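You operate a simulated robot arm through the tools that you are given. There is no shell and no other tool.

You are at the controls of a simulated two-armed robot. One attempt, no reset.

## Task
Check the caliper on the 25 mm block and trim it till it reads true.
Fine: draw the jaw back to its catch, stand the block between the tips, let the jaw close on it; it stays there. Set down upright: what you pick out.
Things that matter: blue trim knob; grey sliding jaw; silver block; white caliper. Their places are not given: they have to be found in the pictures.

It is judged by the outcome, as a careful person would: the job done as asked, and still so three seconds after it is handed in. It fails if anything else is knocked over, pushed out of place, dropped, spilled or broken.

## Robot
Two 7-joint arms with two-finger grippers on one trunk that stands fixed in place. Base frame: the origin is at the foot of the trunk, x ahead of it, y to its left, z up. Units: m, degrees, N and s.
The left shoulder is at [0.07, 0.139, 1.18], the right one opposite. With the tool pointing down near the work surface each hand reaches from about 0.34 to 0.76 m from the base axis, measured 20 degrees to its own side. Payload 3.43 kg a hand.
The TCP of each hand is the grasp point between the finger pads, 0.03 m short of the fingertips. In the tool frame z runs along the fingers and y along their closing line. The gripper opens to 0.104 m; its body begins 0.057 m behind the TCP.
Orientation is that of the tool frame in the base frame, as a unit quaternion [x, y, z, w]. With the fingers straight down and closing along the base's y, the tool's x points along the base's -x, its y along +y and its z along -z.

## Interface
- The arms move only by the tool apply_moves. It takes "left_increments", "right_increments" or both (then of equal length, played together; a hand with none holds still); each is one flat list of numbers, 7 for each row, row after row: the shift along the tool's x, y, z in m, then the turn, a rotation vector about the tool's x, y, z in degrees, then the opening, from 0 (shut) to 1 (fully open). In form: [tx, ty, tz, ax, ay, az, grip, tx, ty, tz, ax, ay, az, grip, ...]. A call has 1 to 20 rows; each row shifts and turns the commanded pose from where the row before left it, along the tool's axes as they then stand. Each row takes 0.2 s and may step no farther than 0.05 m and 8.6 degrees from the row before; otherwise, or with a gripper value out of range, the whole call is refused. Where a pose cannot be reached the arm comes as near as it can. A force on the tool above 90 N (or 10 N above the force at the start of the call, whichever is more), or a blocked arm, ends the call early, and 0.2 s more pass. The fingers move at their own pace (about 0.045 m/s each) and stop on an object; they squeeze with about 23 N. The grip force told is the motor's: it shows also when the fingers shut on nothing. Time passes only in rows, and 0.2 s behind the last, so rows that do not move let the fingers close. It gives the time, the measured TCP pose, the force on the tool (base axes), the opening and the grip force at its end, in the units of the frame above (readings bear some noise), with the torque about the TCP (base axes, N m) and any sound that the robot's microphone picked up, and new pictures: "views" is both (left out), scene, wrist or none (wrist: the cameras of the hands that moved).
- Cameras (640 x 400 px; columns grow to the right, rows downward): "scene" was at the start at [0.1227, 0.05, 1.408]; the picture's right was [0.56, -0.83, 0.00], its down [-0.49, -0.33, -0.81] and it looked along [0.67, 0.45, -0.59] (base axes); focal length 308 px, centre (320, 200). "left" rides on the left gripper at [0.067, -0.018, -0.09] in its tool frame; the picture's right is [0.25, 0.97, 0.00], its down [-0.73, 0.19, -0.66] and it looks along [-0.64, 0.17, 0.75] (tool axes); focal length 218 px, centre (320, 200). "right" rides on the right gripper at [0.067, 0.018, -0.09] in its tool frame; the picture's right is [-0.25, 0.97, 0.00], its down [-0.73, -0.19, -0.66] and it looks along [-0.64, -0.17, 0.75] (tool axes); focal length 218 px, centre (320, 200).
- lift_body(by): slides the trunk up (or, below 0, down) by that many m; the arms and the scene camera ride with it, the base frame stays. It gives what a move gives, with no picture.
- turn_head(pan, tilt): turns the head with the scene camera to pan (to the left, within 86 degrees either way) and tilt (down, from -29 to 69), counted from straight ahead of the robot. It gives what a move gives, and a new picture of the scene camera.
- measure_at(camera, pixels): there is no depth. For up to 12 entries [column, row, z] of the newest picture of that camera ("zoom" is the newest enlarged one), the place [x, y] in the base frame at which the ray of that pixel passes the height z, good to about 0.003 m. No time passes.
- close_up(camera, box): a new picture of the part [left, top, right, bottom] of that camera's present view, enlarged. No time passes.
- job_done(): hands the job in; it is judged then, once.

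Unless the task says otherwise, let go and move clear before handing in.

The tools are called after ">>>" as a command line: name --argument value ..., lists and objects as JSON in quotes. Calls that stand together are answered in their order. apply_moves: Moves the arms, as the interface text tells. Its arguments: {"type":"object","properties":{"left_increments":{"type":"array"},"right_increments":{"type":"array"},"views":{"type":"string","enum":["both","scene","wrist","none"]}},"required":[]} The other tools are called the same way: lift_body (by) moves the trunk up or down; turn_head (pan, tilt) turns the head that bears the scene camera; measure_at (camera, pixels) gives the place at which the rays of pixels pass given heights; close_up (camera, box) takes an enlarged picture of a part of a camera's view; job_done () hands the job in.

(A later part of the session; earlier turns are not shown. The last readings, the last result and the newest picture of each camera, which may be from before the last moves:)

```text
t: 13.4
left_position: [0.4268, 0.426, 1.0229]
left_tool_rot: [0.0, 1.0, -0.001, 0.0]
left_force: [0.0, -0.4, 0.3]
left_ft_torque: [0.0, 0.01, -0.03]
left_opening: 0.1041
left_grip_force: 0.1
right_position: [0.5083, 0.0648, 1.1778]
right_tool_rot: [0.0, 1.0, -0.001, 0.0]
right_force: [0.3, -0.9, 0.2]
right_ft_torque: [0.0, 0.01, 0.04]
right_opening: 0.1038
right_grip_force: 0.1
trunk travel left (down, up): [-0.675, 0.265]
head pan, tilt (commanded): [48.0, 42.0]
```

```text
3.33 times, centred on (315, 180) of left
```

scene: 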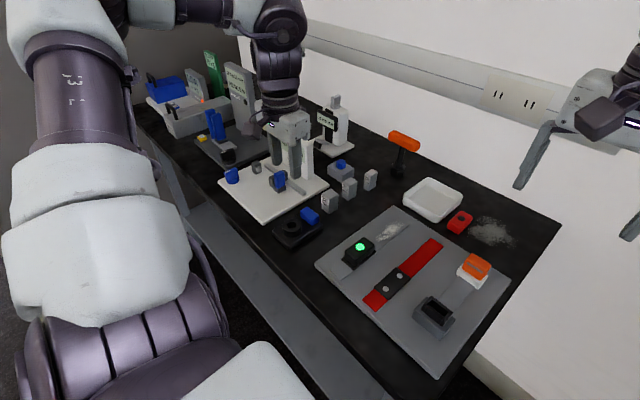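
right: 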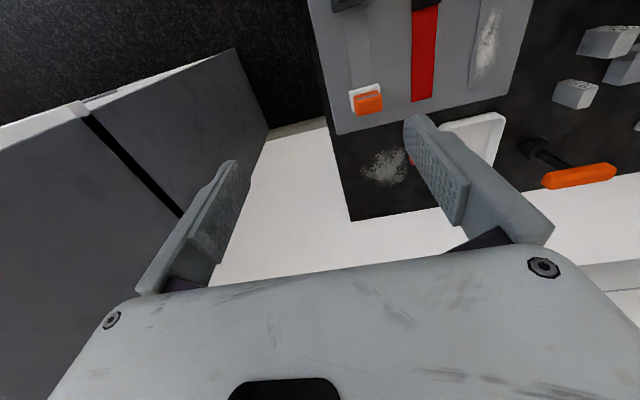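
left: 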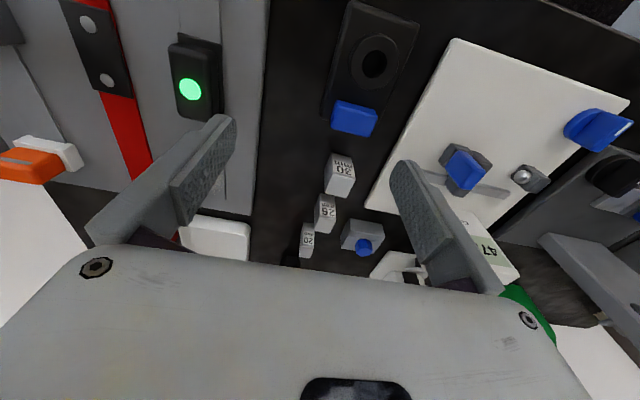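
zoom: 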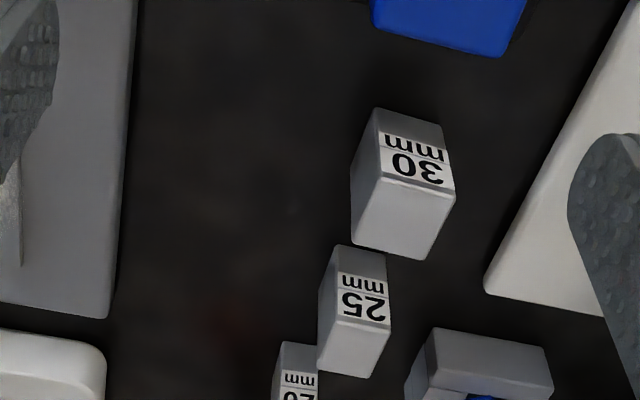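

Block 25 is clearly visible in both cameras. I'll triangulate its corners.

>>> measure_at --camera "left" --pixels '[[319.5, 194.1, 0.84], [319.5, 194.1, 0.87], [334.5, 197.4, 0.84], [334.5, 197.4, 0.87], [315.6, 213.9, 0.89], [315.6, 213.9, 0.92], [336, 217.8, 0.89], [336, 217.8, 0.92], [314.1, 231, 0.89], [314.1, 231, 0.92], [330, 233.4, 0.89], [330, 233.4, 0.92]]'

>>> measure_at --camera "scene" --pixels '[[347.9, 200.4, 0.84], [347.9, 200.4, 0.87], [342.1, 196.4, 0.84], [342.1, 196.4, 0.87], [348.2, 186.4, 0.89], [348.2, 186.4, 0.92], [342.5, 183.2, 0.89], [342.5, 183.2, 0.92], [357.4, 181.5, 0.89], [357.4, 181.5, 0.92], [350.9, 177.1, 0.89], [350.9, 177.1, 0.92]]'

```text
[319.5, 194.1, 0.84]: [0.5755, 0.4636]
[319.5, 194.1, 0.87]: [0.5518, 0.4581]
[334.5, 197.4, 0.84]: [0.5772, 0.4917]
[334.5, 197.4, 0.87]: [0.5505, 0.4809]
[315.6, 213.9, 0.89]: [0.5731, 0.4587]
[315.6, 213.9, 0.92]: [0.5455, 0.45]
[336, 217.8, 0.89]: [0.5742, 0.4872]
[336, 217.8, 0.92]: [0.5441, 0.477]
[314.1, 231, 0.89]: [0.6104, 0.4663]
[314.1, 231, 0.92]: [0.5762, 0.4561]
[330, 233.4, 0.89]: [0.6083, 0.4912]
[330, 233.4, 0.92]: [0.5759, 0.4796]
```

```text
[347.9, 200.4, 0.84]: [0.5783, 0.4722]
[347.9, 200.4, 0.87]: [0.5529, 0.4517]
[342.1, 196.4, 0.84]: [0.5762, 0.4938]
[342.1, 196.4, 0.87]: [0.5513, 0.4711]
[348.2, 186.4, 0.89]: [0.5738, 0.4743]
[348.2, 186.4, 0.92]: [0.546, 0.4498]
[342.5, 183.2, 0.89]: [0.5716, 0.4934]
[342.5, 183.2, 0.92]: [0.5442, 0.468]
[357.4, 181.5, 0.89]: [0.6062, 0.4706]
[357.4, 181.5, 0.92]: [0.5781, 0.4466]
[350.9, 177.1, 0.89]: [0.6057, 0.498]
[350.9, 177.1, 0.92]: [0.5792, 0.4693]
```

Block 25 is centred near (0.580, 0.474) with its top at z≈0.902 and the table at z≈0.852. I'll check clearances to the neighbours (block 30, block 20, the clamp with blue nut).

>>> measure_at --camera "left" --pixels '[[324, 193.8, 0.902], [347.1, 198, 0.902], [325, 173, 0.902], [354, 180, 0.902], [303, 222.6, 0.902], [315, 225, 0.902], [348, 219, 0.88], [385, 226, 0.88], [341, 241, 0.88]]'

>>> close_up --camera "left" --box '[280, 170, 420, 265]'

```text
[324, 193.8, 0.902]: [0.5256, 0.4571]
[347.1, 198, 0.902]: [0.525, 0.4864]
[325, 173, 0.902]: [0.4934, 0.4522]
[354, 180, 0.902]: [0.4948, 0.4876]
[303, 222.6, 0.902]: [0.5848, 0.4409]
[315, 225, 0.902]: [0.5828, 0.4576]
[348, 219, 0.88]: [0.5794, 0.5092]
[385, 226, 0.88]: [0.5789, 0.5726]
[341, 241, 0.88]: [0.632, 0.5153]
```

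```text
4.21 times, centred on (350, 218) of left
```

zoom: 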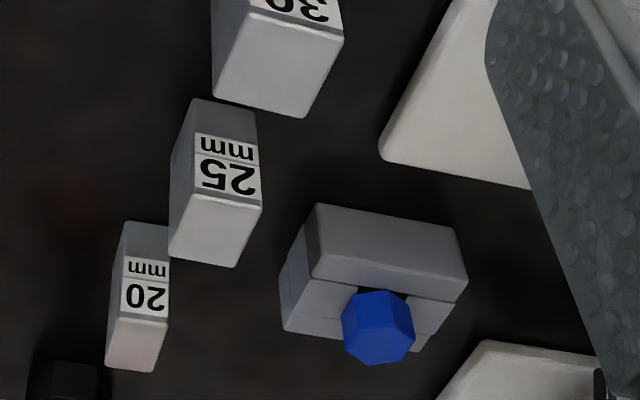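

There is room for half-open fingers closing along x around block 25 (block 30's far face at x≈0.525, block 20 further at x≈0.63). I'll turn the hand -90° about its axis so the fingers close along x, keeping the gauge faces free.

>>> apply_moves --left_increments '[0, 0, 0, 0, 0, -8.2, 0.5, 0, 0, 0, 0, 0, -8.2, 0.5, 0, 0, 0, 0, 0, -8.2, 0.5, 0, 0, 0, 0, 0, -8.2, 0.5, 0, 0, 0, 0, 0, -8.2, 0.5, 0, 0, 0, 0, 0, -8.2, 0.5, 0, 0, 0, 0, 0, -8.2, 0.5, 0, 0, 0, 0, 0, -8.2, 0.5, 0, 0, 0, 0, 0, -8.2, 0.5, 0, 0, 0, 0, 0, -8.2, 0.5, 0, 0, 0, 0, 0, -8.0, 0.5, 0, 0, 0, 0, 0, 0, 0.5]'

>>> measure_at --camera "scene" --pixels '[[363.3, 190.5, 0.852], [369, 191.2, 0.852], [363.6, 184, 0.88]]'

```text
t: 16.0
left_position: [0.5147, 0.4847, 1.1009]
left_tool_rot: [-0.561, 0.828, -0.002, 0.001]
left_force: [-1.3, 0.2, -0.6]
left_ft_torque: [-0.01, -0.04, -0.02]
left_opening: 0.0519
left_grip_force: 0.0
left hand out of reach, approached as far as the arm can: row 6, 7, 8, 9, 10, 11
right_position: [0.5056, 0.0648, 1.1787]
right_tool_rot: [0.0, 1.0, -0.001, 0.0]
right_force: [-1.0, 0.3, -0.2]
right_ft_torque: [-0.02, -0.05, -0.03]
right_opening: 0.1037
right_grip_force: 0.0
trunk travel left (down, up): [-0.675, 0.265]
head pan, tilt (commanded): [48.0, 42.0]
```

scene: 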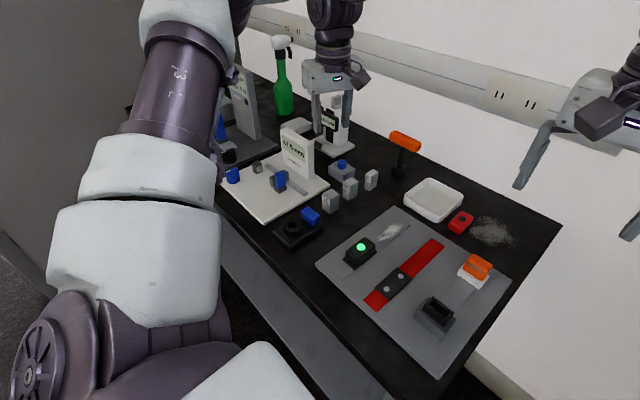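
left: 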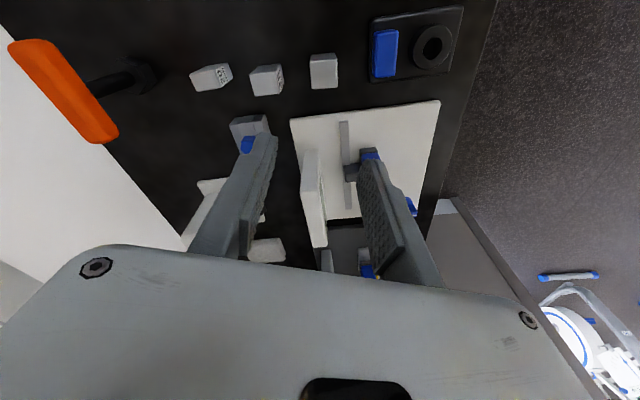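

```text
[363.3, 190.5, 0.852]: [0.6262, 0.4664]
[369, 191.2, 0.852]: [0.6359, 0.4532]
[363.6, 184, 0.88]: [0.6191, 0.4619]
```

The -90° turn ran out of reach here; the hand ended at (0.515, 0.485, 1.10) turned about -68°. I'll test how the commanded pose continues with a small outward move.

>>> apply_moves --left_increments '[0, -0.04, 0, 0, 0, 0, 0.5]' --views "none"

```text
t: 16.4
left_position: [0.5603, 0.4638, 1.0995]
left_tool_rot: [-0.56, 0.828, 0.001, -0.001]
left_force: [1.4, -0.6, 0.6]
left_ft_torque: [0.03, 0.1, -0.01]
left_opening: 0.0522
left_grip_force: 0.1
right_position: [0.5142, 0.0586, 1.1749]
right_tool_rot: [0.0, 1.0, 0.0, -0.003]
right_force: [0.5, -1.1, 0.6]
right_ft_torque: [0.06, 0.1, 0.01]
right_opening: 0.104
right_grip_force: 0.0
trunk travel left (down, up): [-0.675, 0.265]
head pan, tilt (commanded): [48.0, 42.0]
```

The commanded pose follows the reached one. Further out now, I'll try the remaining turn of about -22°.

>>> apply_moves --left_increments '[0, 0, 0, 0, 0, -7.3, 0.5, 0, 0, 0, 0, 0, -7.3, 0.5, 0, 0, 0, 0, 0, -7.3, 0.5]' --views "wrist"

```text
t: 17.2
left_position: [0.539, 0.5309, 1.0838]
left_tool_rot: [0.708, -0.706, 0.001, 0.002]
left_force: [-1.0, 0.6, -0.3]
left_ft_torque: [-0.03, -0.01, 0.0]
left_opening: 0.0522
left_grip_force: 0.0
left hand out of reach, approached as far as the arm can: row 2, 3
right_position: [0.5076, 0.0648, 1.1768]
right_tool_rot: [-0.001, 1.0, -0.001, -0.001]
right_force: [-0.3, -0.3, 0.6]
right_ft_torque: [-0.03, -0.02, 0.0]
right_opening: 0.1043
right_grip_force: 0.0
trunk travel left (down, up): [-0.675, 0.265]
head pan, tilt (commanded): [48.0, 42.0]
```

left: 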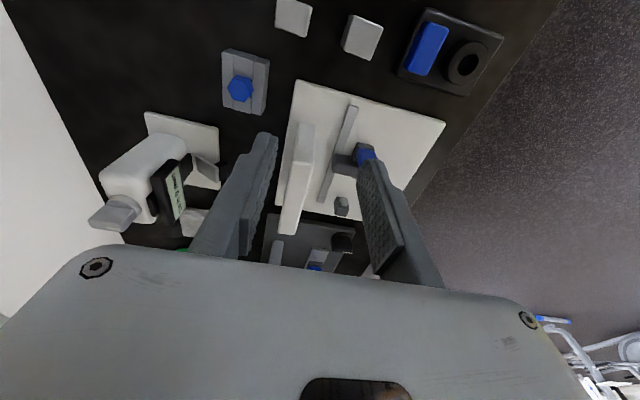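

The -90° orientation is reached at (0.539, 0.531, 1.084). Now I'll head toward above the block and see whether that stays in reach.

>>> apply_moves --left_increments '[0.015, -0.012, 0.02, 0, 0, 0, 0.5, 0.015, -0.012, 0.02, 0, 0, 0, 0.5, 0.015, -0.012, 0.02, 0, 0, 0, 0.5, 0.012, -0.005, 0.02, 0, 0, 0, 0.5]'

```text
t: 18.2
left_position: [0.57, 0.5118, 1.0322]
left_tool_rot: [-0.706, 0.708, -0.002, 0.0]
left_force: [-0.7, 0.1, -0.5]
left_ft_torque: [0.0, 0.02, -0.01]
left_opening: 0.0522
left_grip_force: 0.0
left hand out of reach, approached as far as the arm can: row 1, 2, 3, 4
right_position: [0.5088, 0.062, 1.1779]
right_tool_rot: [0.0, 1.0, 0.0, 0.0]
right_force: [-1.1, 0.2, -0.1]
right_ft_torque: [-0.01, -0.02, 0.01]
right_opening: 0.1044
right_grip_force: 0.1
trunk travel left (down, up): [-0.675, 0.265]
head pan, tilt (commanded): [48.0, 42.0]
```

scene: 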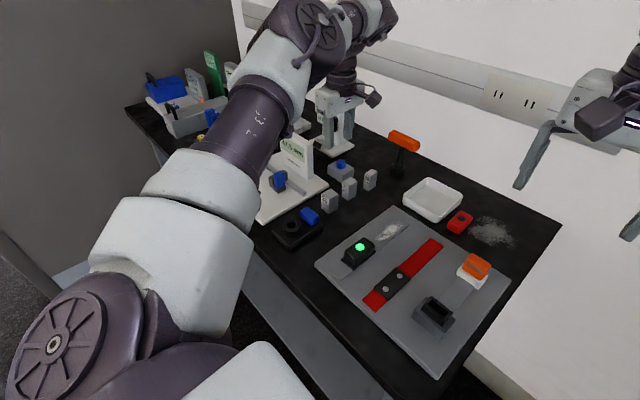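
left: 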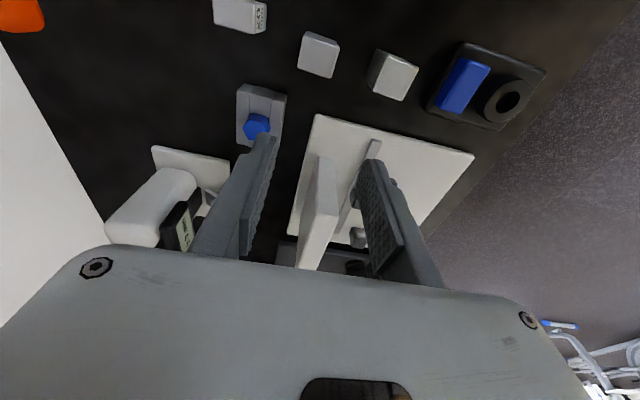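

The -90° orientation won't reach the block spot. Instead I'll use the normal orientation and pinch only the top ~14 mm of the block along y; placed on the board, the fingertips will stay above the jaws (tops ≤0.895). I'll turn back now, higher up.

>>> apply_moves --left_increments '[0, 0.03, -0.03, 0, 0, 0, 0.5, 0, 0, 0, 0, 0, 8.2, 0.5, 0, 0, 0, 0, 0, 8.2, 0.5, 0, 0, 0, 0, 0, 8.2, 0.5, 0, 0, 0, 0, 0, 8.2, 0.5, 0, 0, 0, 0, 0, 8.2, 0.5, 0, 0, 0, 0, 0, 8.2, 0.5, 0, 0, 0, 0, 0, 8.2, 0.5, 0, 0, 0, 0, 0, 8.2, 0.5, 0, 0, 0, 0, 0, 8.2, 0.5, 0, 0, 0, 0, 0, 8.2, 0.5, 0, 0, 0, 0, 0, 8.0, 0.5]'

```text
t: 20.8
left_position: [0.5486, 0.5234, 1.0671]
left_tool_rot: [0.001, 1.0, -0.001, 0.0]
left_force: [0.4, 0.5, 0.5]
left_ft_torque: [0.0, 0.01, -0.02]
left_opening: 0.052
left_grip_force: 0.0
left hand out of reach, approached as far as the arm can: row 1
right_position: [0.5088, 0.0627, 1.1782]
right_tool_rot: [0.0, 1.0, 0.0, 0.0]
right_force: [0.0, 0.9, -0.3]
right_ft_torque: [-0.01, 0.03, 0.0]
right_opening: 0.1041
right_grip_force: 0.0
trunk travel left (down, up): [-0.675, 0.265]
head pan, tilt (commanded): [48.0, 42.0]
```

scene: 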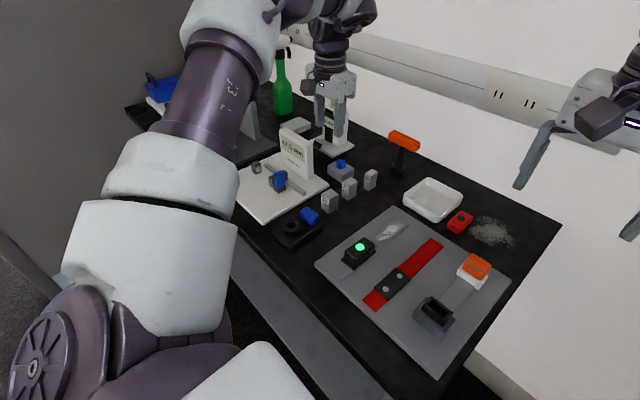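
left: 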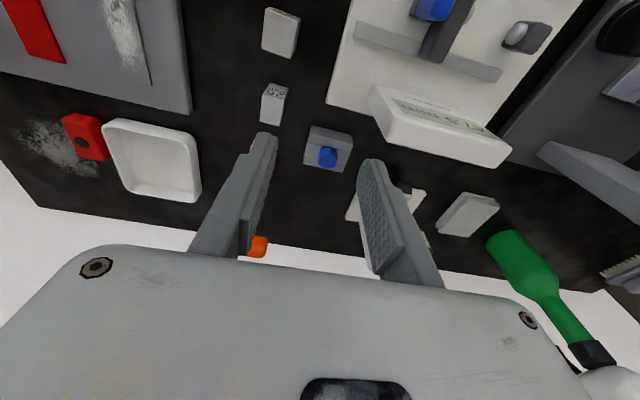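

Back to the standard orientation. I'll move above block 25 and take a look.

>>> apply_moves --left_increments '[-0.012, -0.025, 0.025, 0, 0, 0, 0.5, -0.012, -0.024, 0.025, 0, 0, 0, 0.5, 0, 0, 0.03, 0, 0, 0, 0.5]' --views "wrist"

>>> close_up --camera "left" --box '[210, 60, 430, 220]'

```text
t: 21.6
left_position: [0.575, 0.4743, 0.9857]
left_tool_rot: [-0.001, 1.0, -0.001, 0.001]
left_force: [0.2, -0.4, -0.1]
left_ft_torque: [-0.02, 0.0, 0.02]
left_opening: 0.0521
left_grip_force: 0.0
right_position: [0.5088, 0.0651, 1.1772]
right_tool_rot: [0.0, 1.0, 0.0, -0.001]
right_force: [0.5, 0.2, 0.5]
right_ft_torque: [-0.01, -0.01, 0.01]
right_opening: 0.1037
right_grip_force: 0.0
trunk travel left (down, up): [-0.675, 0.265]
head pan, tilt (commanded): [48.0, 42.0]
```

left: 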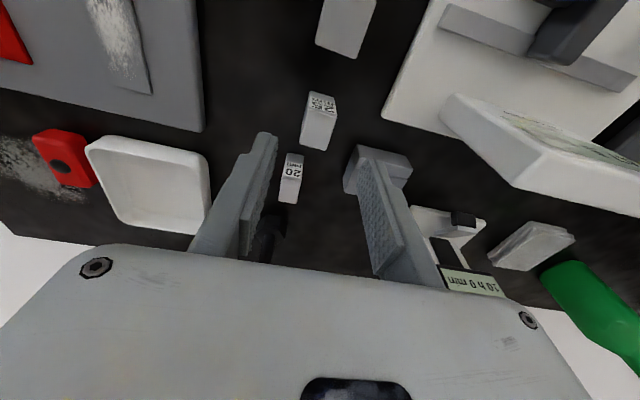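

```text
2.50 times, centred on (320, 140) of left
```

zoom: 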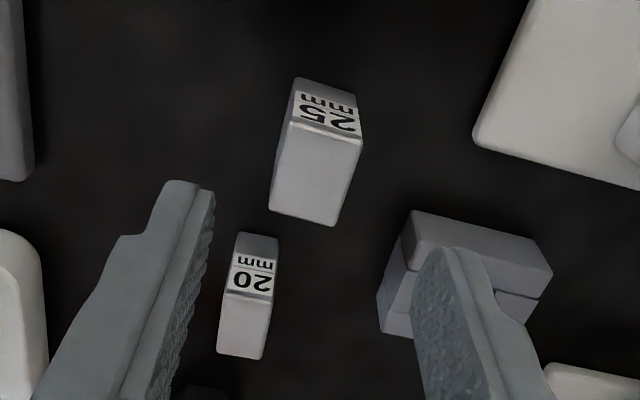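

>>> measure_at --camera "left" --pixels '[[306, 108, 0.902], [336.8, 115.2, 0.902], [327.2, 150, 0.902], [300, 143.2, 0.902], [356.8, 144.8, 0.89], [356.8, 144.8, 0.88], [412.8, 166, 0.885], [289.6, 176, 0.902], [308, 180, 0.902]]'

>>> close_up --camera "scene" --box '[310, 140, 400, 220]'

```text
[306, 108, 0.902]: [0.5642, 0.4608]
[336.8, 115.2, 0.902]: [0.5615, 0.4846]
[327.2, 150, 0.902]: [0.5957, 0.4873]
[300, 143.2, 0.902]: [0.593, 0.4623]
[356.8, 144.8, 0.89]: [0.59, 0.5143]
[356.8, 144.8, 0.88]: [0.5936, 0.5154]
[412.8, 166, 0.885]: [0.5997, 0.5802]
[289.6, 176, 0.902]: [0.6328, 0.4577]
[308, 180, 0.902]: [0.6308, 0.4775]
```

```text
5.00 times, centred on (355, 180) of scene
```

zoom: 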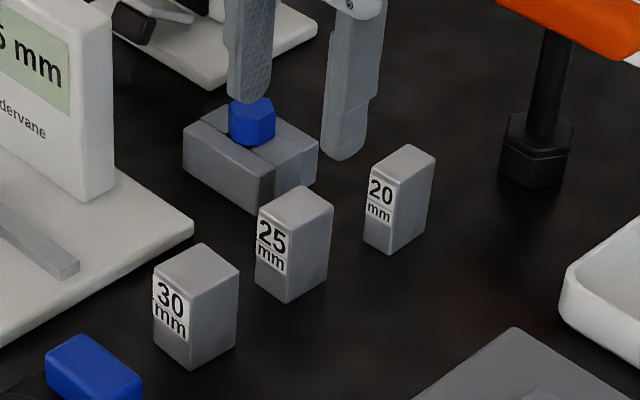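

Block 25 is centred at (0.5785, 0.474), with the clamp starting at x≈0.59, y≥0.514, so the fingers pass clear. I descend to TCP z≈0.918 and close gently on the top of the block.

>>> apply_moves --left_increments '[-0.002, 0, 0.03, 0, 0, 0, 0.45, 0, 0, 0.025, 0, 0, 0, 0.45, 0, 0, 0.012, 0, 0, 0, 0.45, 0, 0, 0, 0, 0, 0, 0.3, 0, 0, 0, 0, 0, 0, 0.2, 0, 0, 0, 0, 0, 0, 0.1, 0, 0, 0, 0, 0, 0, 0, 0, 0, 0, 0, 0, 0, 0]'

```text
t: 23.4
left_position: [0.5767, 0.4753, 0.9189]
left_tool_rot: [0.0, 1.0, 0.0, 0.0]
left_force: [0.2, 0.8, -0.2]
left_ft_torque: [-0.02, -0.04, 0.02]
left_opening: 0.0243
left_grip_force: 23.1
right_position: [0.5095, 0.063, 1.1777]
right_tool_rot: [0.0, 1.0, 0.0, 0.0]
right_force: [-0.8, -0.9, -0.4]
right_ft_torque: [-0.01, 0.0, 0.02]
right_opening: 0.1038
right_grip_force: 0.0
trunk travel left (down, up): [-0.675, 0.265]
head pan, tilt (commanded): [48.0, 42.0]
```

scene: 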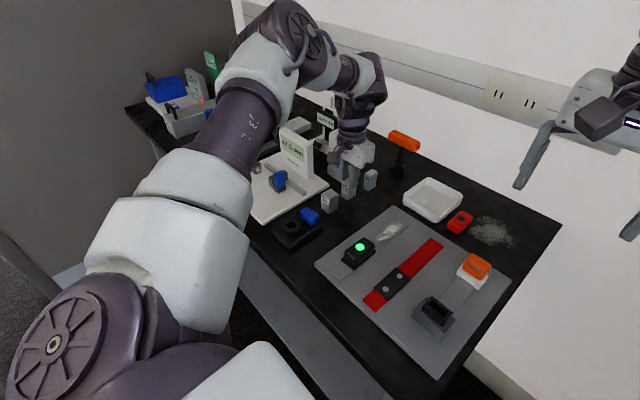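
left: 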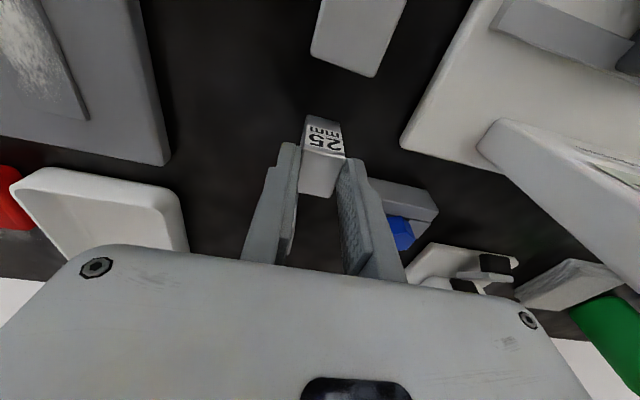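

The block is held (opening 24.3 mm). I lift it straight up, then carry it back toward x≈0.45 clear of block 30 and the display.

>>> apply_moves --left_increments '[0, 0, -0.02, 0, 0, 0, 0, 0, 0, -0.04, 0, 0, 0, 0, 0, 0, -0.045, 0, 0, 0, 0, 0.042, 0, 0, 0, 0, 0, 0, 0.042, 0, 0, 0, 0, 0, 0, 0.042, 0, 0, 0, 0, 0, 0]'

>>> close_up --camera "left" --box '[280, 20, 600, 220]'

```text
t: 24.8
left_position: [0.4482, 0.4731, 1.0259]
left_tool_rot: [0.001, 1.0, 0.0, 0.001]
left_force: [-0.9, 0.6, -1.0]
left_ft_torque: [0.0, -0.01, -0.01]
left_opening: 0.0243
left_grip_force: 23.1
right_position: [0.5065, 0.0619, 1.18]
right_tool_rot: [0.0, 1.0, 0.001, 0.001]
right_force: [-0.7, -0.2, 0.6]
right_ft_torque: [0.01, 0.02, 0.01]
right_opening: 0.1038
right_grip_force: 0.1
trunk travel left (down, up): [-0.675, 0.265]
head pan, tilt (commanded): [48.0, 42.0]
```

scene: 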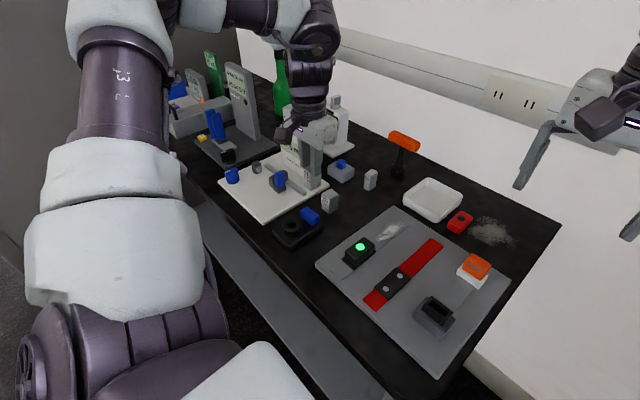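
left: 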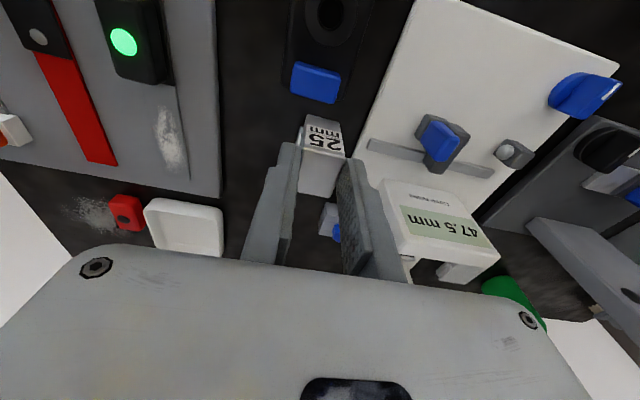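

```text
2.00 times, centred on (440, 120) of left
```

zoom: 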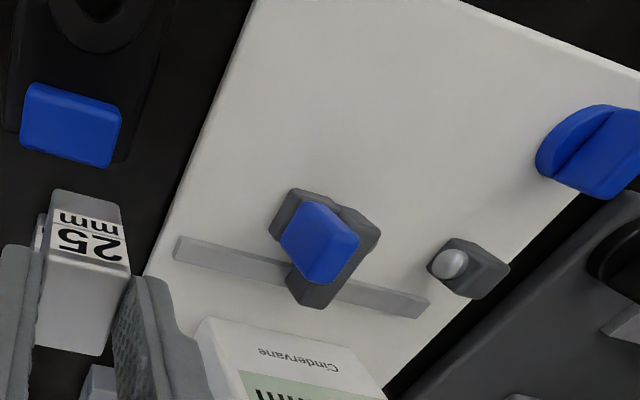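

The display reads 47.5 mm at the catch, so the true opening is about 46 mm. I'll triangulate the fixed ball tip for the placement target.

>>> close_up --camera "scene" --box '[240, 150, 300, 195]'

>>> close_up --camera "left" --box '[410, 100, 550, 190]'

```text
8.89 times, centred on (270, 172) of scene
```

zoom: 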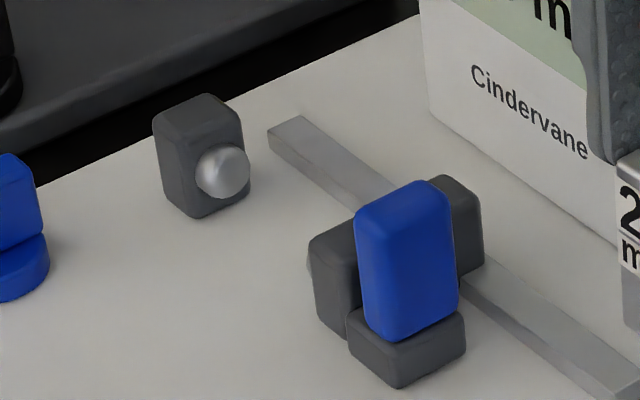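

```text
4.44 times, centred on (480, 145) of left
```

zoom: 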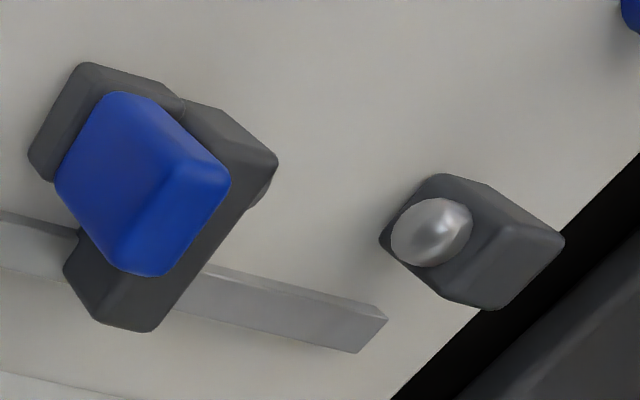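

>>> measure_at --camera "scene" --pixels '[[259.1, 169.35, 0.87], [259.1, 169.35, 0.89], [255.9, 174.4, 0.862], [262.3, 170.6, 0.862], [251.4, 163.3, 0.895], [274.2, 188.0, 0.862]]'

>>> measure_at --camera "left" --pixels '[[504.8, 152.2, 0.87], [504.8, 152.2, 0.89], [493.5, 151.5, 0.862], [534, 153.5, 0.895], [518.6, 169, 0.895], [453, 155, 0.89]]'

```text
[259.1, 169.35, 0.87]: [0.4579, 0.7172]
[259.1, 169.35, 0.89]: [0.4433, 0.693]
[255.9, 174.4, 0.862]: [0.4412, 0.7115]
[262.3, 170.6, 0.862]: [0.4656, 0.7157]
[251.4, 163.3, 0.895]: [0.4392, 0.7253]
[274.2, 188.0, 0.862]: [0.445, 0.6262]
```

```text
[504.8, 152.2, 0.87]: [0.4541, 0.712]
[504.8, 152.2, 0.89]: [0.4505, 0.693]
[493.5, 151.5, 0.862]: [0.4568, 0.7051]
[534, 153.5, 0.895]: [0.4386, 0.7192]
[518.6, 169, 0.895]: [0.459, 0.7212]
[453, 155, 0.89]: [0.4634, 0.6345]
```

The fixed tip sits near (0.451, 0.694) and the open moving tip near y≈0.648, so I'll aim to stand the block centred at about (0.451, 0.679). I carry it over at z≈1.026 first.

>>> apply_moves --left_increments '[0, 0.042, 0, 0, 0, 0, 0, 0, 0.042, 0, 0, 0, 0, 0, 0, 0.042, 0, 0, 0, 0, 0, 0, 0.042, 0, 0, 0, 0, 0, 0, 0.038, 0, 0, 0, 0, 0, 0, 0, 0.03, 0, 0, 0, 0]'

>>> close_up --camera "left" --box '[230, 60, 430, 220]'

>>> close_up --camera "scene" --box '[230, 130, 310, 190]'

```text
t: 26.2
left_position: [0.4465, 0.6831, 0.9973]
left_tool_rot: [0.001, 1.0, 0.0, 0.0]
left_force: [-0.1, 0.0, -0.9]
left_ft_torque: [0.0, 0.01, -0.01]
left_opening: 0.0243
left_grip_force: 22.9
right_position: [0.5085, 0.0624, 1.1776]
right_tool_rot: [0.0, 1.0, -0.001, 0.0]
right_force: [-0.5, 0.8, -0.2]
right_ft_torque: [-0.02, -0.03, 0.03]
right_opening: 0.1041
right_grip_force: 0.1
trunk travel left (down, up): [-0.675, 0.265]
head pan, tilt (commanded): [48.0, 42.0]
```

scene: 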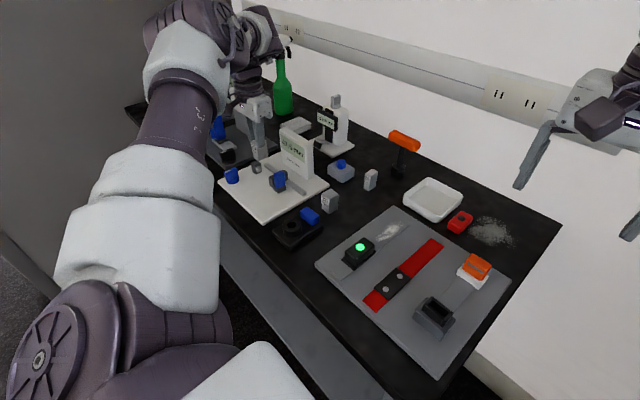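
left: 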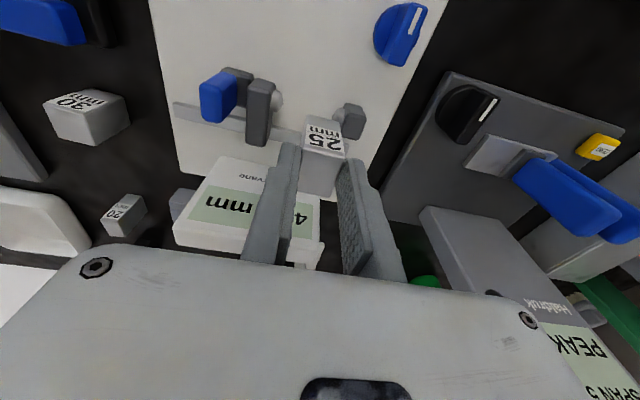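

```text
2.50 times, centred on (330, 140) of left
```

zoom: 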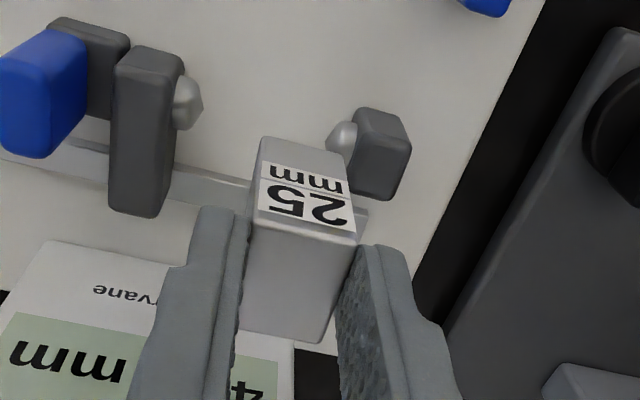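

```text
6.67 times, centred on (270, 160) of scene
```

zoom: 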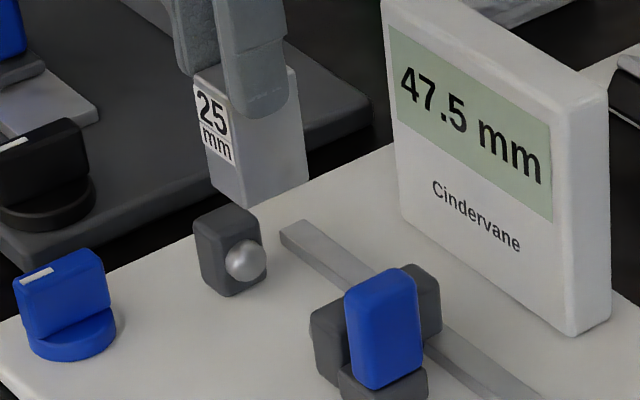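

>>> measure_at --camera "left" --pixels '[[332.8, 116, 0.88], [338.8, 114.8, 0.88], [283.2, 100.8, 0.88], [276.8, 101.2, 0.88], [345.2, 105.2, 0.895], [365, 112, 0.895], [282, 109, 0.889], [251, 107, 0.889]]'

```text
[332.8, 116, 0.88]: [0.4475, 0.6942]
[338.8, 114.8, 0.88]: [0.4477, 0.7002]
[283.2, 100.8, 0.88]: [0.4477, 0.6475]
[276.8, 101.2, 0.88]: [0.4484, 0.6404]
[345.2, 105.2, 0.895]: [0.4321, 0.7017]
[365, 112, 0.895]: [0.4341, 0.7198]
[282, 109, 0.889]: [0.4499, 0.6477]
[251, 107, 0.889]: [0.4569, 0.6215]
```

The left view gives the tips at x≈0.448, fixed tip y≈0.694 and moving tip y≈0.648. I'll shift -4.6 mm in y and descend to just above the board.

>>> apply_moves --left_increments '[0, -0.0046, 0.01, 0, 0, 0, 0, 0, 0, 0.02, 0, 0, 0, 0, 0, 0, 0.02, 0, 0, 0, 0, 0, 0, 0.012, 0, 0, 0, 0, 0, 0, 0, 0, 0, 0, 0]'

>>> close_up --camera "left" --box '[230, 60, 430, 220]'

>>> close_up --camera "scene" --box '[230, 130, 310, 190]'

```text
t: 27.4
left_position: [0.4463, 0.6761, 0.9338]
left_tool_rot: [-0.001, 1.0, -0.001, 0.0]
left_force: [0.5, 0.2, -1.8]
left_ft_torque: [0.0, 0.01, 0.04]
left_opening: 0.0242
left_grip_force: 23.5
right_position: [0.5087, 0.0627, 1.1784]
right_tool_rot: [0.0, 1.0, -0.001, 0.0]
right_force: [1.3, 0.0, 1.0]
right_ft_torque: [0.01, 0.0, -0.01]
right_opening: 0.1042
right_grip_force: 0.1
trunk travel left (down, up): [-0.675, 0.265]
head pan, tilt (commanded): [48.0, 42.0]
```

scene: 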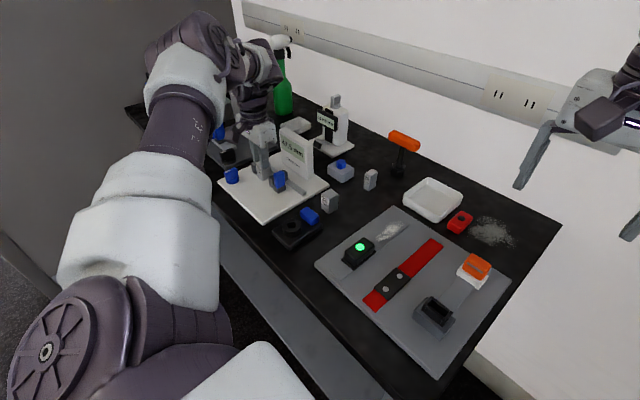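
left: 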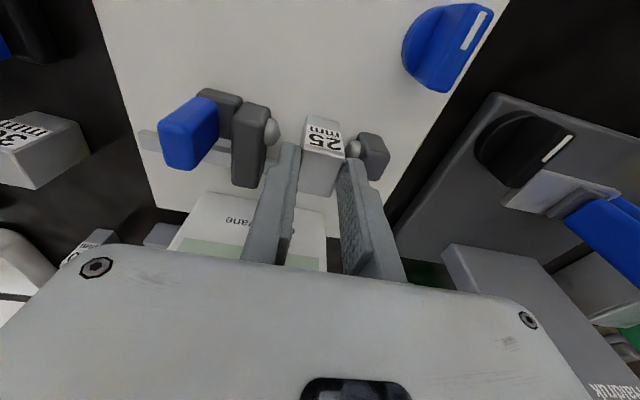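

```text
2.50 times, centred on (330, 140) of left
```

zoom: 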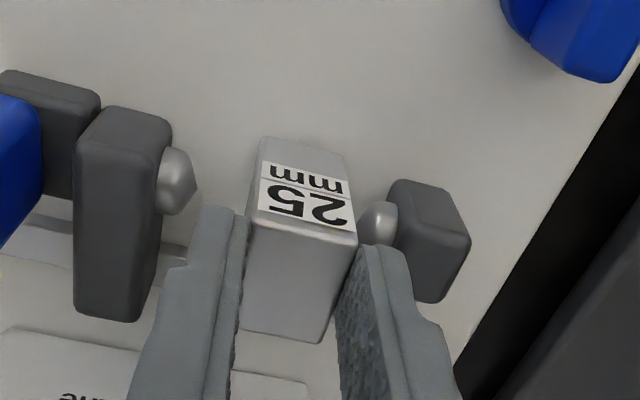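

```text
6.67 times, centred on (270, 160) of scene
```

zoom: 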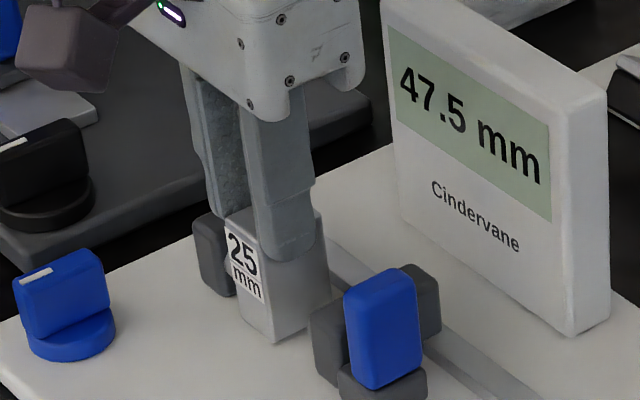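

The block hangs between the tips just above the board. I lower in 2 mm steps, watching for contact force.

>>> apply_moves --left_increments '[0, 0, 0.002, 0, 0, 0, 0, 0, 0, 0.001, 0, 0, 0, 0, 0, 0, 0, 0, 0, 0, 0]' --views "none"

```text
t: 28.2
left_position: [0.4475, 0.6768, 0.9314]
left_tool_rot: [0.0, 1.0, 0.0, 0.001]
left_force: [0.7, -0.4, 1.8]
left_ft_torque: [0.07, -0.07, 0.02]
left_opening: 0.0241
left_grip_force: 23.0
right_position: [0.5085, 0.062, 1.177]
right_tool_rot: [0.001, 1.0, 0.0, -0.001]
right_force: [-0.9, -0.9, -0.7]
right_ft_torque: [0.03, -0.02, 0.01]
right_opening: 0.104
right_grip_force: 0.1
trunk travel left (down, up): [-0.675, 0.265]
head pan, tilt (commanded): [48.0, 42.0]
```

>>> apply_moves --left_increments '[0, 0, 0.001, 0, 0, 0, 0, 0, 0, 0, 0, 0, 0, 0]' --views "wrist"

>>> close_up --camera "scene" --box '[240, 150, 300, 190]'

```text
t: 28.8
left_position: [0.4469, 0.6755, 0.9315]
left_tool_rot: [-0.001, 1.0, 0.001, 0.001]
left_force: [-0.3, 5.0, 12.7]
left_ft_torque: [0.21, -0.06, 0.02]
left_opening: 0.0243
left_grip_force: 23.2
right_position: [0.5087, 0.0622, 1.177]
right_tool_rot: [0.001, 1.0, 0.001, 0.001]
right_force: [0.4, 0.6, 0.3]
right_ft_torque: [0.01, -0.01, 0.0]
right_opening: 0.104
right_grip_force: 0.1
trunk travel left (down, up): [-0.675, 0.265]
head pan, tilt (commanded): [48.0, 42.0]
```

left: 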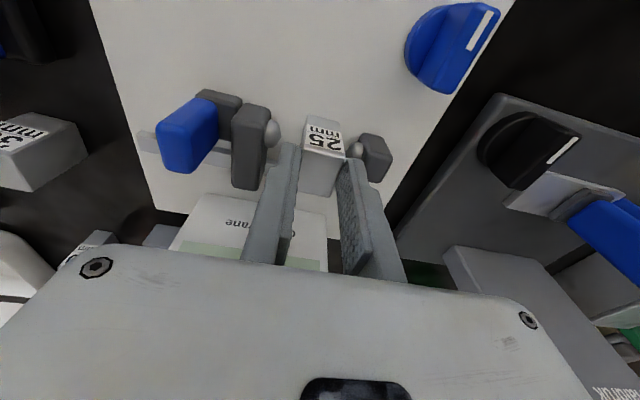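

```text
10.00 times, centred on (270, 170) of scene
```

zoom: 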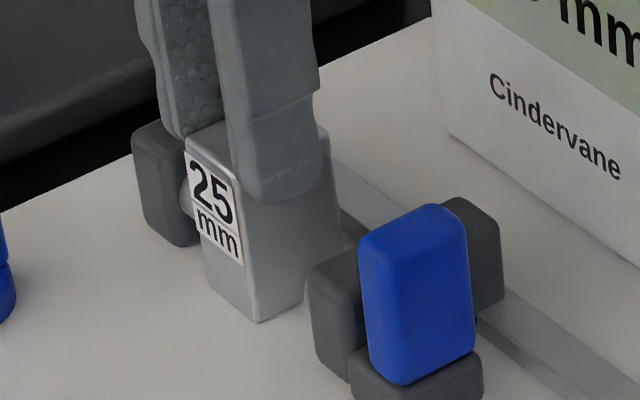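

The block is down on the board (12.7 N contact). I'll relieve 1 mm, nudge 3 mm closer to the fixed tip, touch down again, and then release with a small opening.

>>> apply_moves --left_increments '[0, 0, -0.002, 0, 0, 0, 0, 0, 0.0035, 0, 0, 0, 0, 0, 0, 0, 0.0015, 0, 0, 0, 0, 0, 0, 0, 0, 0, 0, 0]' --views "none"

```text
t: 29.8
left_position: [0.4474, 0.6787, 0.9304]
left_tool_rot: [0.0, 1.0, -0.001, 0.0]
left_force: [-1.0, -2.6, 8.6]
left_ft_torque: [-0.18, -0.05, -0.07]
left_opening: 0.0242
left_grip_force: 22.4
right_position: [0.5078, 0.0604, 1.1793]
right_tool_rot: [0.0, 1.0, 0.0, -0.001]
right_force: [0.1, 0.8, -0.1]
right_ft_torque: [-0.01, 0.01, -0.02]
right_opening: 0.1039
right_grip_force: 0.0
trunk travel left (down, up): [-0.675, 0.265]
head pan, tilt (commanded): [48.0, 42.0]
```

Contact again at (0.447, 0.679). I open slightly and rise straight up.

>>> apply_moves --left_increments '[0, 0, 0, 0, 0, 0, 0.26, 0, 0, 0, 0, 0, 0, 0.3, 0, 0, 0, 0, 0, 0, 0.32, 0, 0, -0.01, 0, 0, 0, 0.32, 0, 0, -0.02, 0, 0, 0, 0.32, 0, 0, -0.03, 0, 0, 0, 0.32, 0, 0, -0.02, 0, 0, 0, 0.32]'

>>> close_up --camera "scene" --box '[230, 130, 310, 190]'

>>> close_up --camera "left" --box '[180, 60, 420, 220]'

```text
t: 31.4
left_position: [0.4472, 0.68, 1.009]
left_tool_rot: [0.0, 1.0, 0.0, 0.0]
left_force: [0.9, -0.2, -1.0]
left_ft_torque: [0.01, 0.01, 0.02]
left_opening: 0.0333
left_grip_force: 0.0
right_position: [0.5079, 0.0624, 1.1782]
right_tool_rot: [-0.001, 1.0, 0.0, 0.0]
right_force: [0.7, -0.1, 0.1]
right_ft_torque: [0.03, 0.0, 0.0]
right_opening: 0.104
right_grip_force: 0.0
trunk travel left (down, up): [-0.675, 0.265]
head pan, tilt (commanded): [48.0, 42.0]
```

scene: 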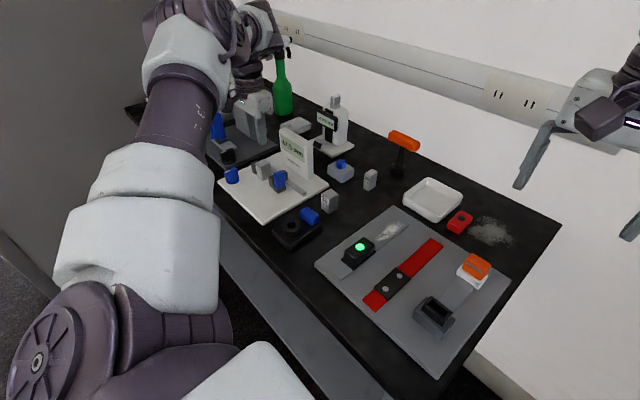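
left: 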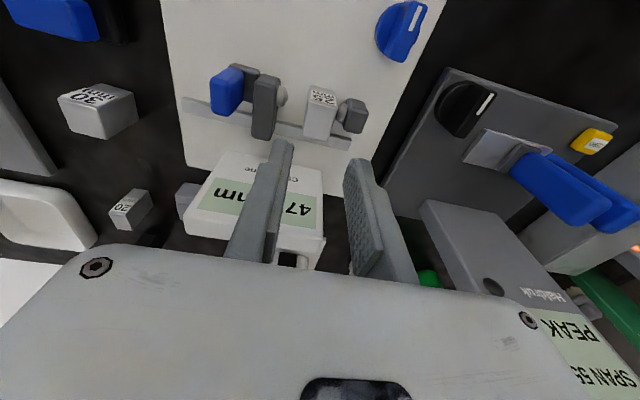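

```text
6.67 times, centred on (270, 160) of scene
```

zoom: 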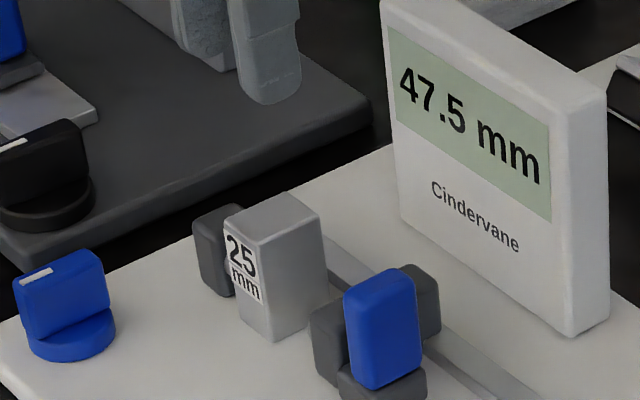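

```text
2.50 times, centred on (300, 140) of left
```

zoom: 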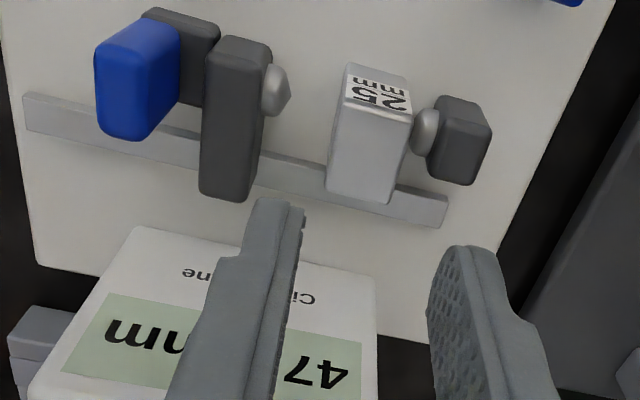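

The block stands upright by the fixed tip, display still 47.5 mm. Now I go back over the tab (y≈0.601) to release the jaw in a controlled way.

>>> apply_moves --left_increments '[-0.002, -0.04, 0, 0, 0, 0, 0.5, -0.002, -0.039, 0, 0, 0, 0, 0.5, 0, 0, 0.03, 0, 0, 0, 0.5]' --views "wrist"

>>> close_up --camera "left" --box '[230, 60, 470, 220]'

```text
t: 32.2
left_position: [0.456, 0.6003, 0.9799]
left_tool_rot: [-0.001, 1.0, -0.001, -0.001]
left_force: [-0.4, 0.3, -0.9]
left_ft_torque: [-0.04, 0.04, 0.01]
left_opening: 0.0522
left_grip_force: 0.1
right_position: [0.51, 0.0647, 1.1779]
right_tool_rot: [0.0, 1.0, -0.002, -0.001]
right_force: [0.5, 0.3, -0.3]
right_ft_torque: [-0.06, 0.03, -0.02]
right_opening: 0.1041
right_grip_force: 0.0
trunk travel left (down, up): [-0.675, 0.265]
head pan, tilt (commanded): [48.0, 42.0]
```

left: 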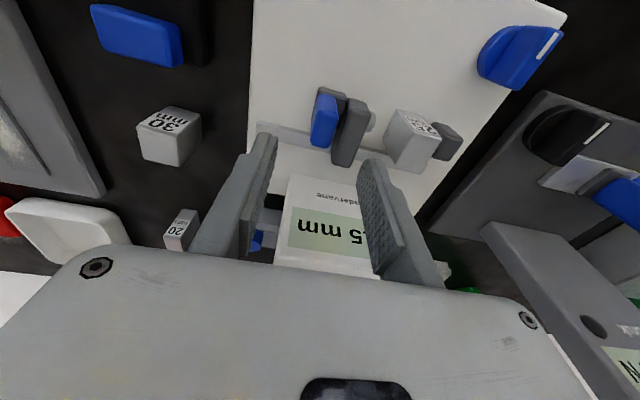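

```text
2.50 times, centred on (350, 140) of left
```

zoom: 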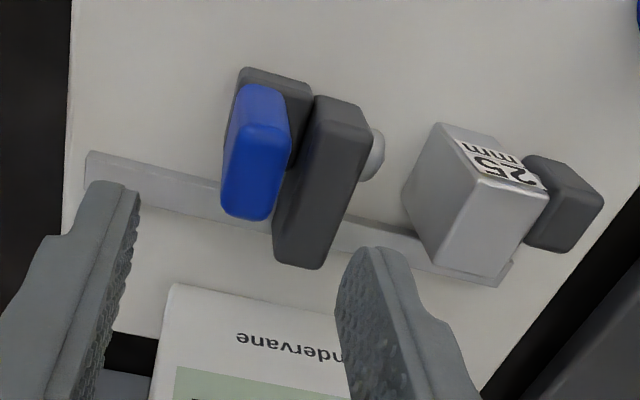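

Aligned over the tab. I descend and close on it.

>>> apply_moves --left_increments '[0.004, 0.0005, 0.025, 0, 0, 0, 0.5, 0, 0, 0.024, 0, 0, 0, 0.5, 0, 0, 0, 0, 0, 0, 0.3, 0, 0, 0, 0, 0, 0, 0.15, 0, 0, 0, 0, 0, 0, 0, 0, 0, 0, 0, 0, 0, 0, 0, 0, 0, 0, 0, 0, 0]' --views "wrist"

```text
t: 33.8
left_position: [0.4503, 0.6006, 0.9319]
left_tool_rot: [0.0, 1.0, 0.001, 0.0]
left_force: [1.5, 14.7, 4.3]
left_ft_torque: [0.28, -0.11, -0.1]
left_opening: 0.0154
left_grip_force: 45.6
right_position: [0.5086, 0.0655, 1.1768]
right_tool_rot: [0.0, 1.0, -0.001, 0.0]
right_force: [-0.3, -0.2, -0.2]
right_ft_torque: [0.01, 0.0, 0.01]
right_opening: 0.1042
right_grip_force: 0.0
trunk travel left (down, up): [-0.675, 0.265]
head pan, tilt (commanded): [48.0, 42.0]
```

left: 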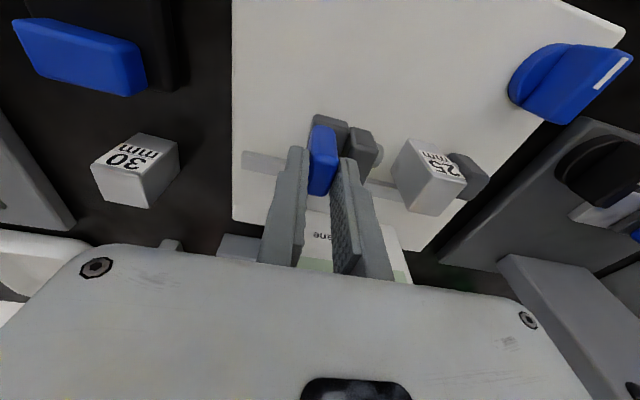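

Tab gripped again. I now push gently +y in 1.5 mm steps to free it from the catch.

>>> apply_moves --left_increments '[0, 0.0015, 0, 0, 0, 0, 0, 0, 0.0015, 0, 0, 0, 0, 0, 0, 0.0015, 0, 0, 0, 0, 0]' --views "none"

```text
t: 34.6
left_position: [0.4498, 0.6017, 0.9309]
left_tool_rot: [0.001, 1.0, -0.002, 0.0]
left_force: [-0.5, -5.6, -3.5]
left_ft_torque: [0.0, -1.21, 0.06]
left_opening: 0.0152
left_grip_force: 44.7
right_position: [0.5081, 0.061, 1.1779]
right_tool_rot: [0.0, 1.0, 0.0, 0.0]
right_force: [1.4, -1.3, -0.3]
right_ft_torque: [0.01, -0.01, 0.0]
right_opening: 0.1039
right_grip_force: 0.0
trunk travel left (down, up): [-0.675, 0.265]
head pan, tilt (commanded): [48.0, 42.0]
```

>>> apply_moves --left_increments '[0, 0.0015, 0, 0, 0, 0, 0, 0, 0.0015, 0, 0, 0, 0, 0]' --views "wrist"

```text
t: 35.2
left_position: [0.4494, 0.61, 0.9315]
left_tool_rot: [-0.001, 1.0, 0.002, 0.0]
left_force: [5.9, 3.8, 4.6]
left_ft_torque: [0.03, 1.0, -0.08]
left_opening: 0.0154
left_grip_force: 44.8
right_position: [0.5095, 0.0638, 1.1783]
right_tool_rot: [0.0, 1.0, -0.001, 0.0]
right_force: [-0.7, 0.6, 0.1]
right_ft_torque: [-0.02, 0.01, -0.02]
right_opening: 0.1039
right_grip_force: 0.2
trunk travel left (down, up): [-0.675, 0.265]
head pan, tilt (commanded): [48.0, 42.0]
```

left: 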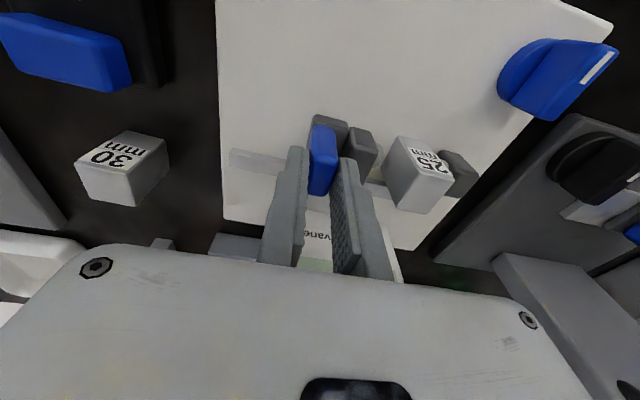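

The jaw slipped off its catch (now y=0.610, spring pulling +3.8 N) and I'm holding it. I guide it slowly toward the block.

>>> apply_moves --left_increments '[0, 0.002, 0, 0, 0, 0, 0, 0, 0.002, 0, 0, 0, 0, 0, 0, 0.002, 0, 0, 0, 0, 0, 0, 0.001, 0, 0, 0, 0, 0]' --views "wrist"

>>> close_up --camera "left" --box '[280, 100, 480, 230]'

```text
t: 36.2
left_position: [0.4495, 0.6137, 0.9321]
left_tool_rot: [-0.001, 1.0, 0.0, 0.0]
left_force: [6.5, 2.9, 6.9]
left_ft_torque: [0.05, 0.1, 0.01]
left_opening: 0.0153
left_grip_force: 44.9
right_position: [0.5093, 0.0636, 1.1767]
right_tool_rot: [0.0, 1.0, 0.001, 0.0]
right_force: [-0.3, -0.1, -0.1]
right_ft_torque: [0.02, 0.02, -0.03]
right_opening: 0.104
right_grip_force: 0.1
trunk travel left (down, up): [-0.675, 0.265]
head pan, tilt (commanded): [48.0, 42.0]
```

left: 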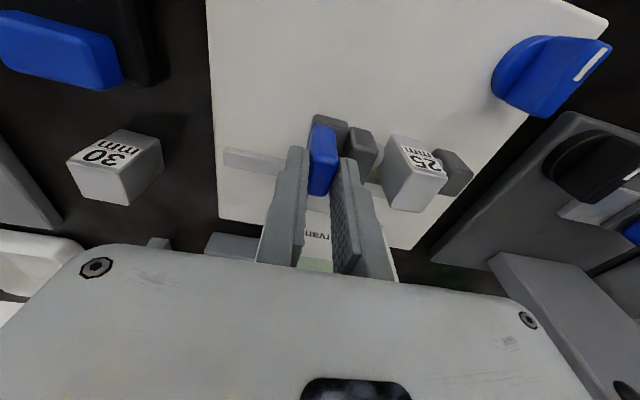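

```text
3.08 times, centred on (380, 165) of left
```

zoom: 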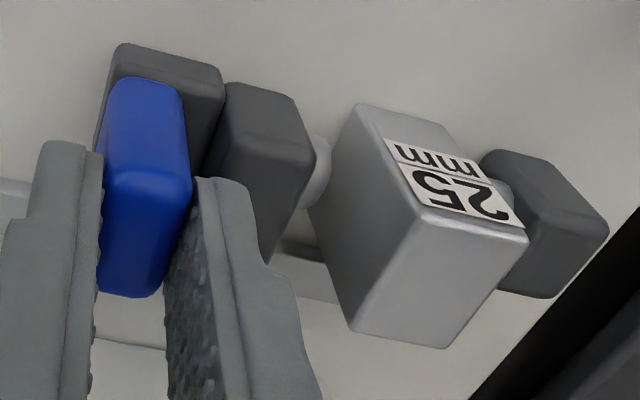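

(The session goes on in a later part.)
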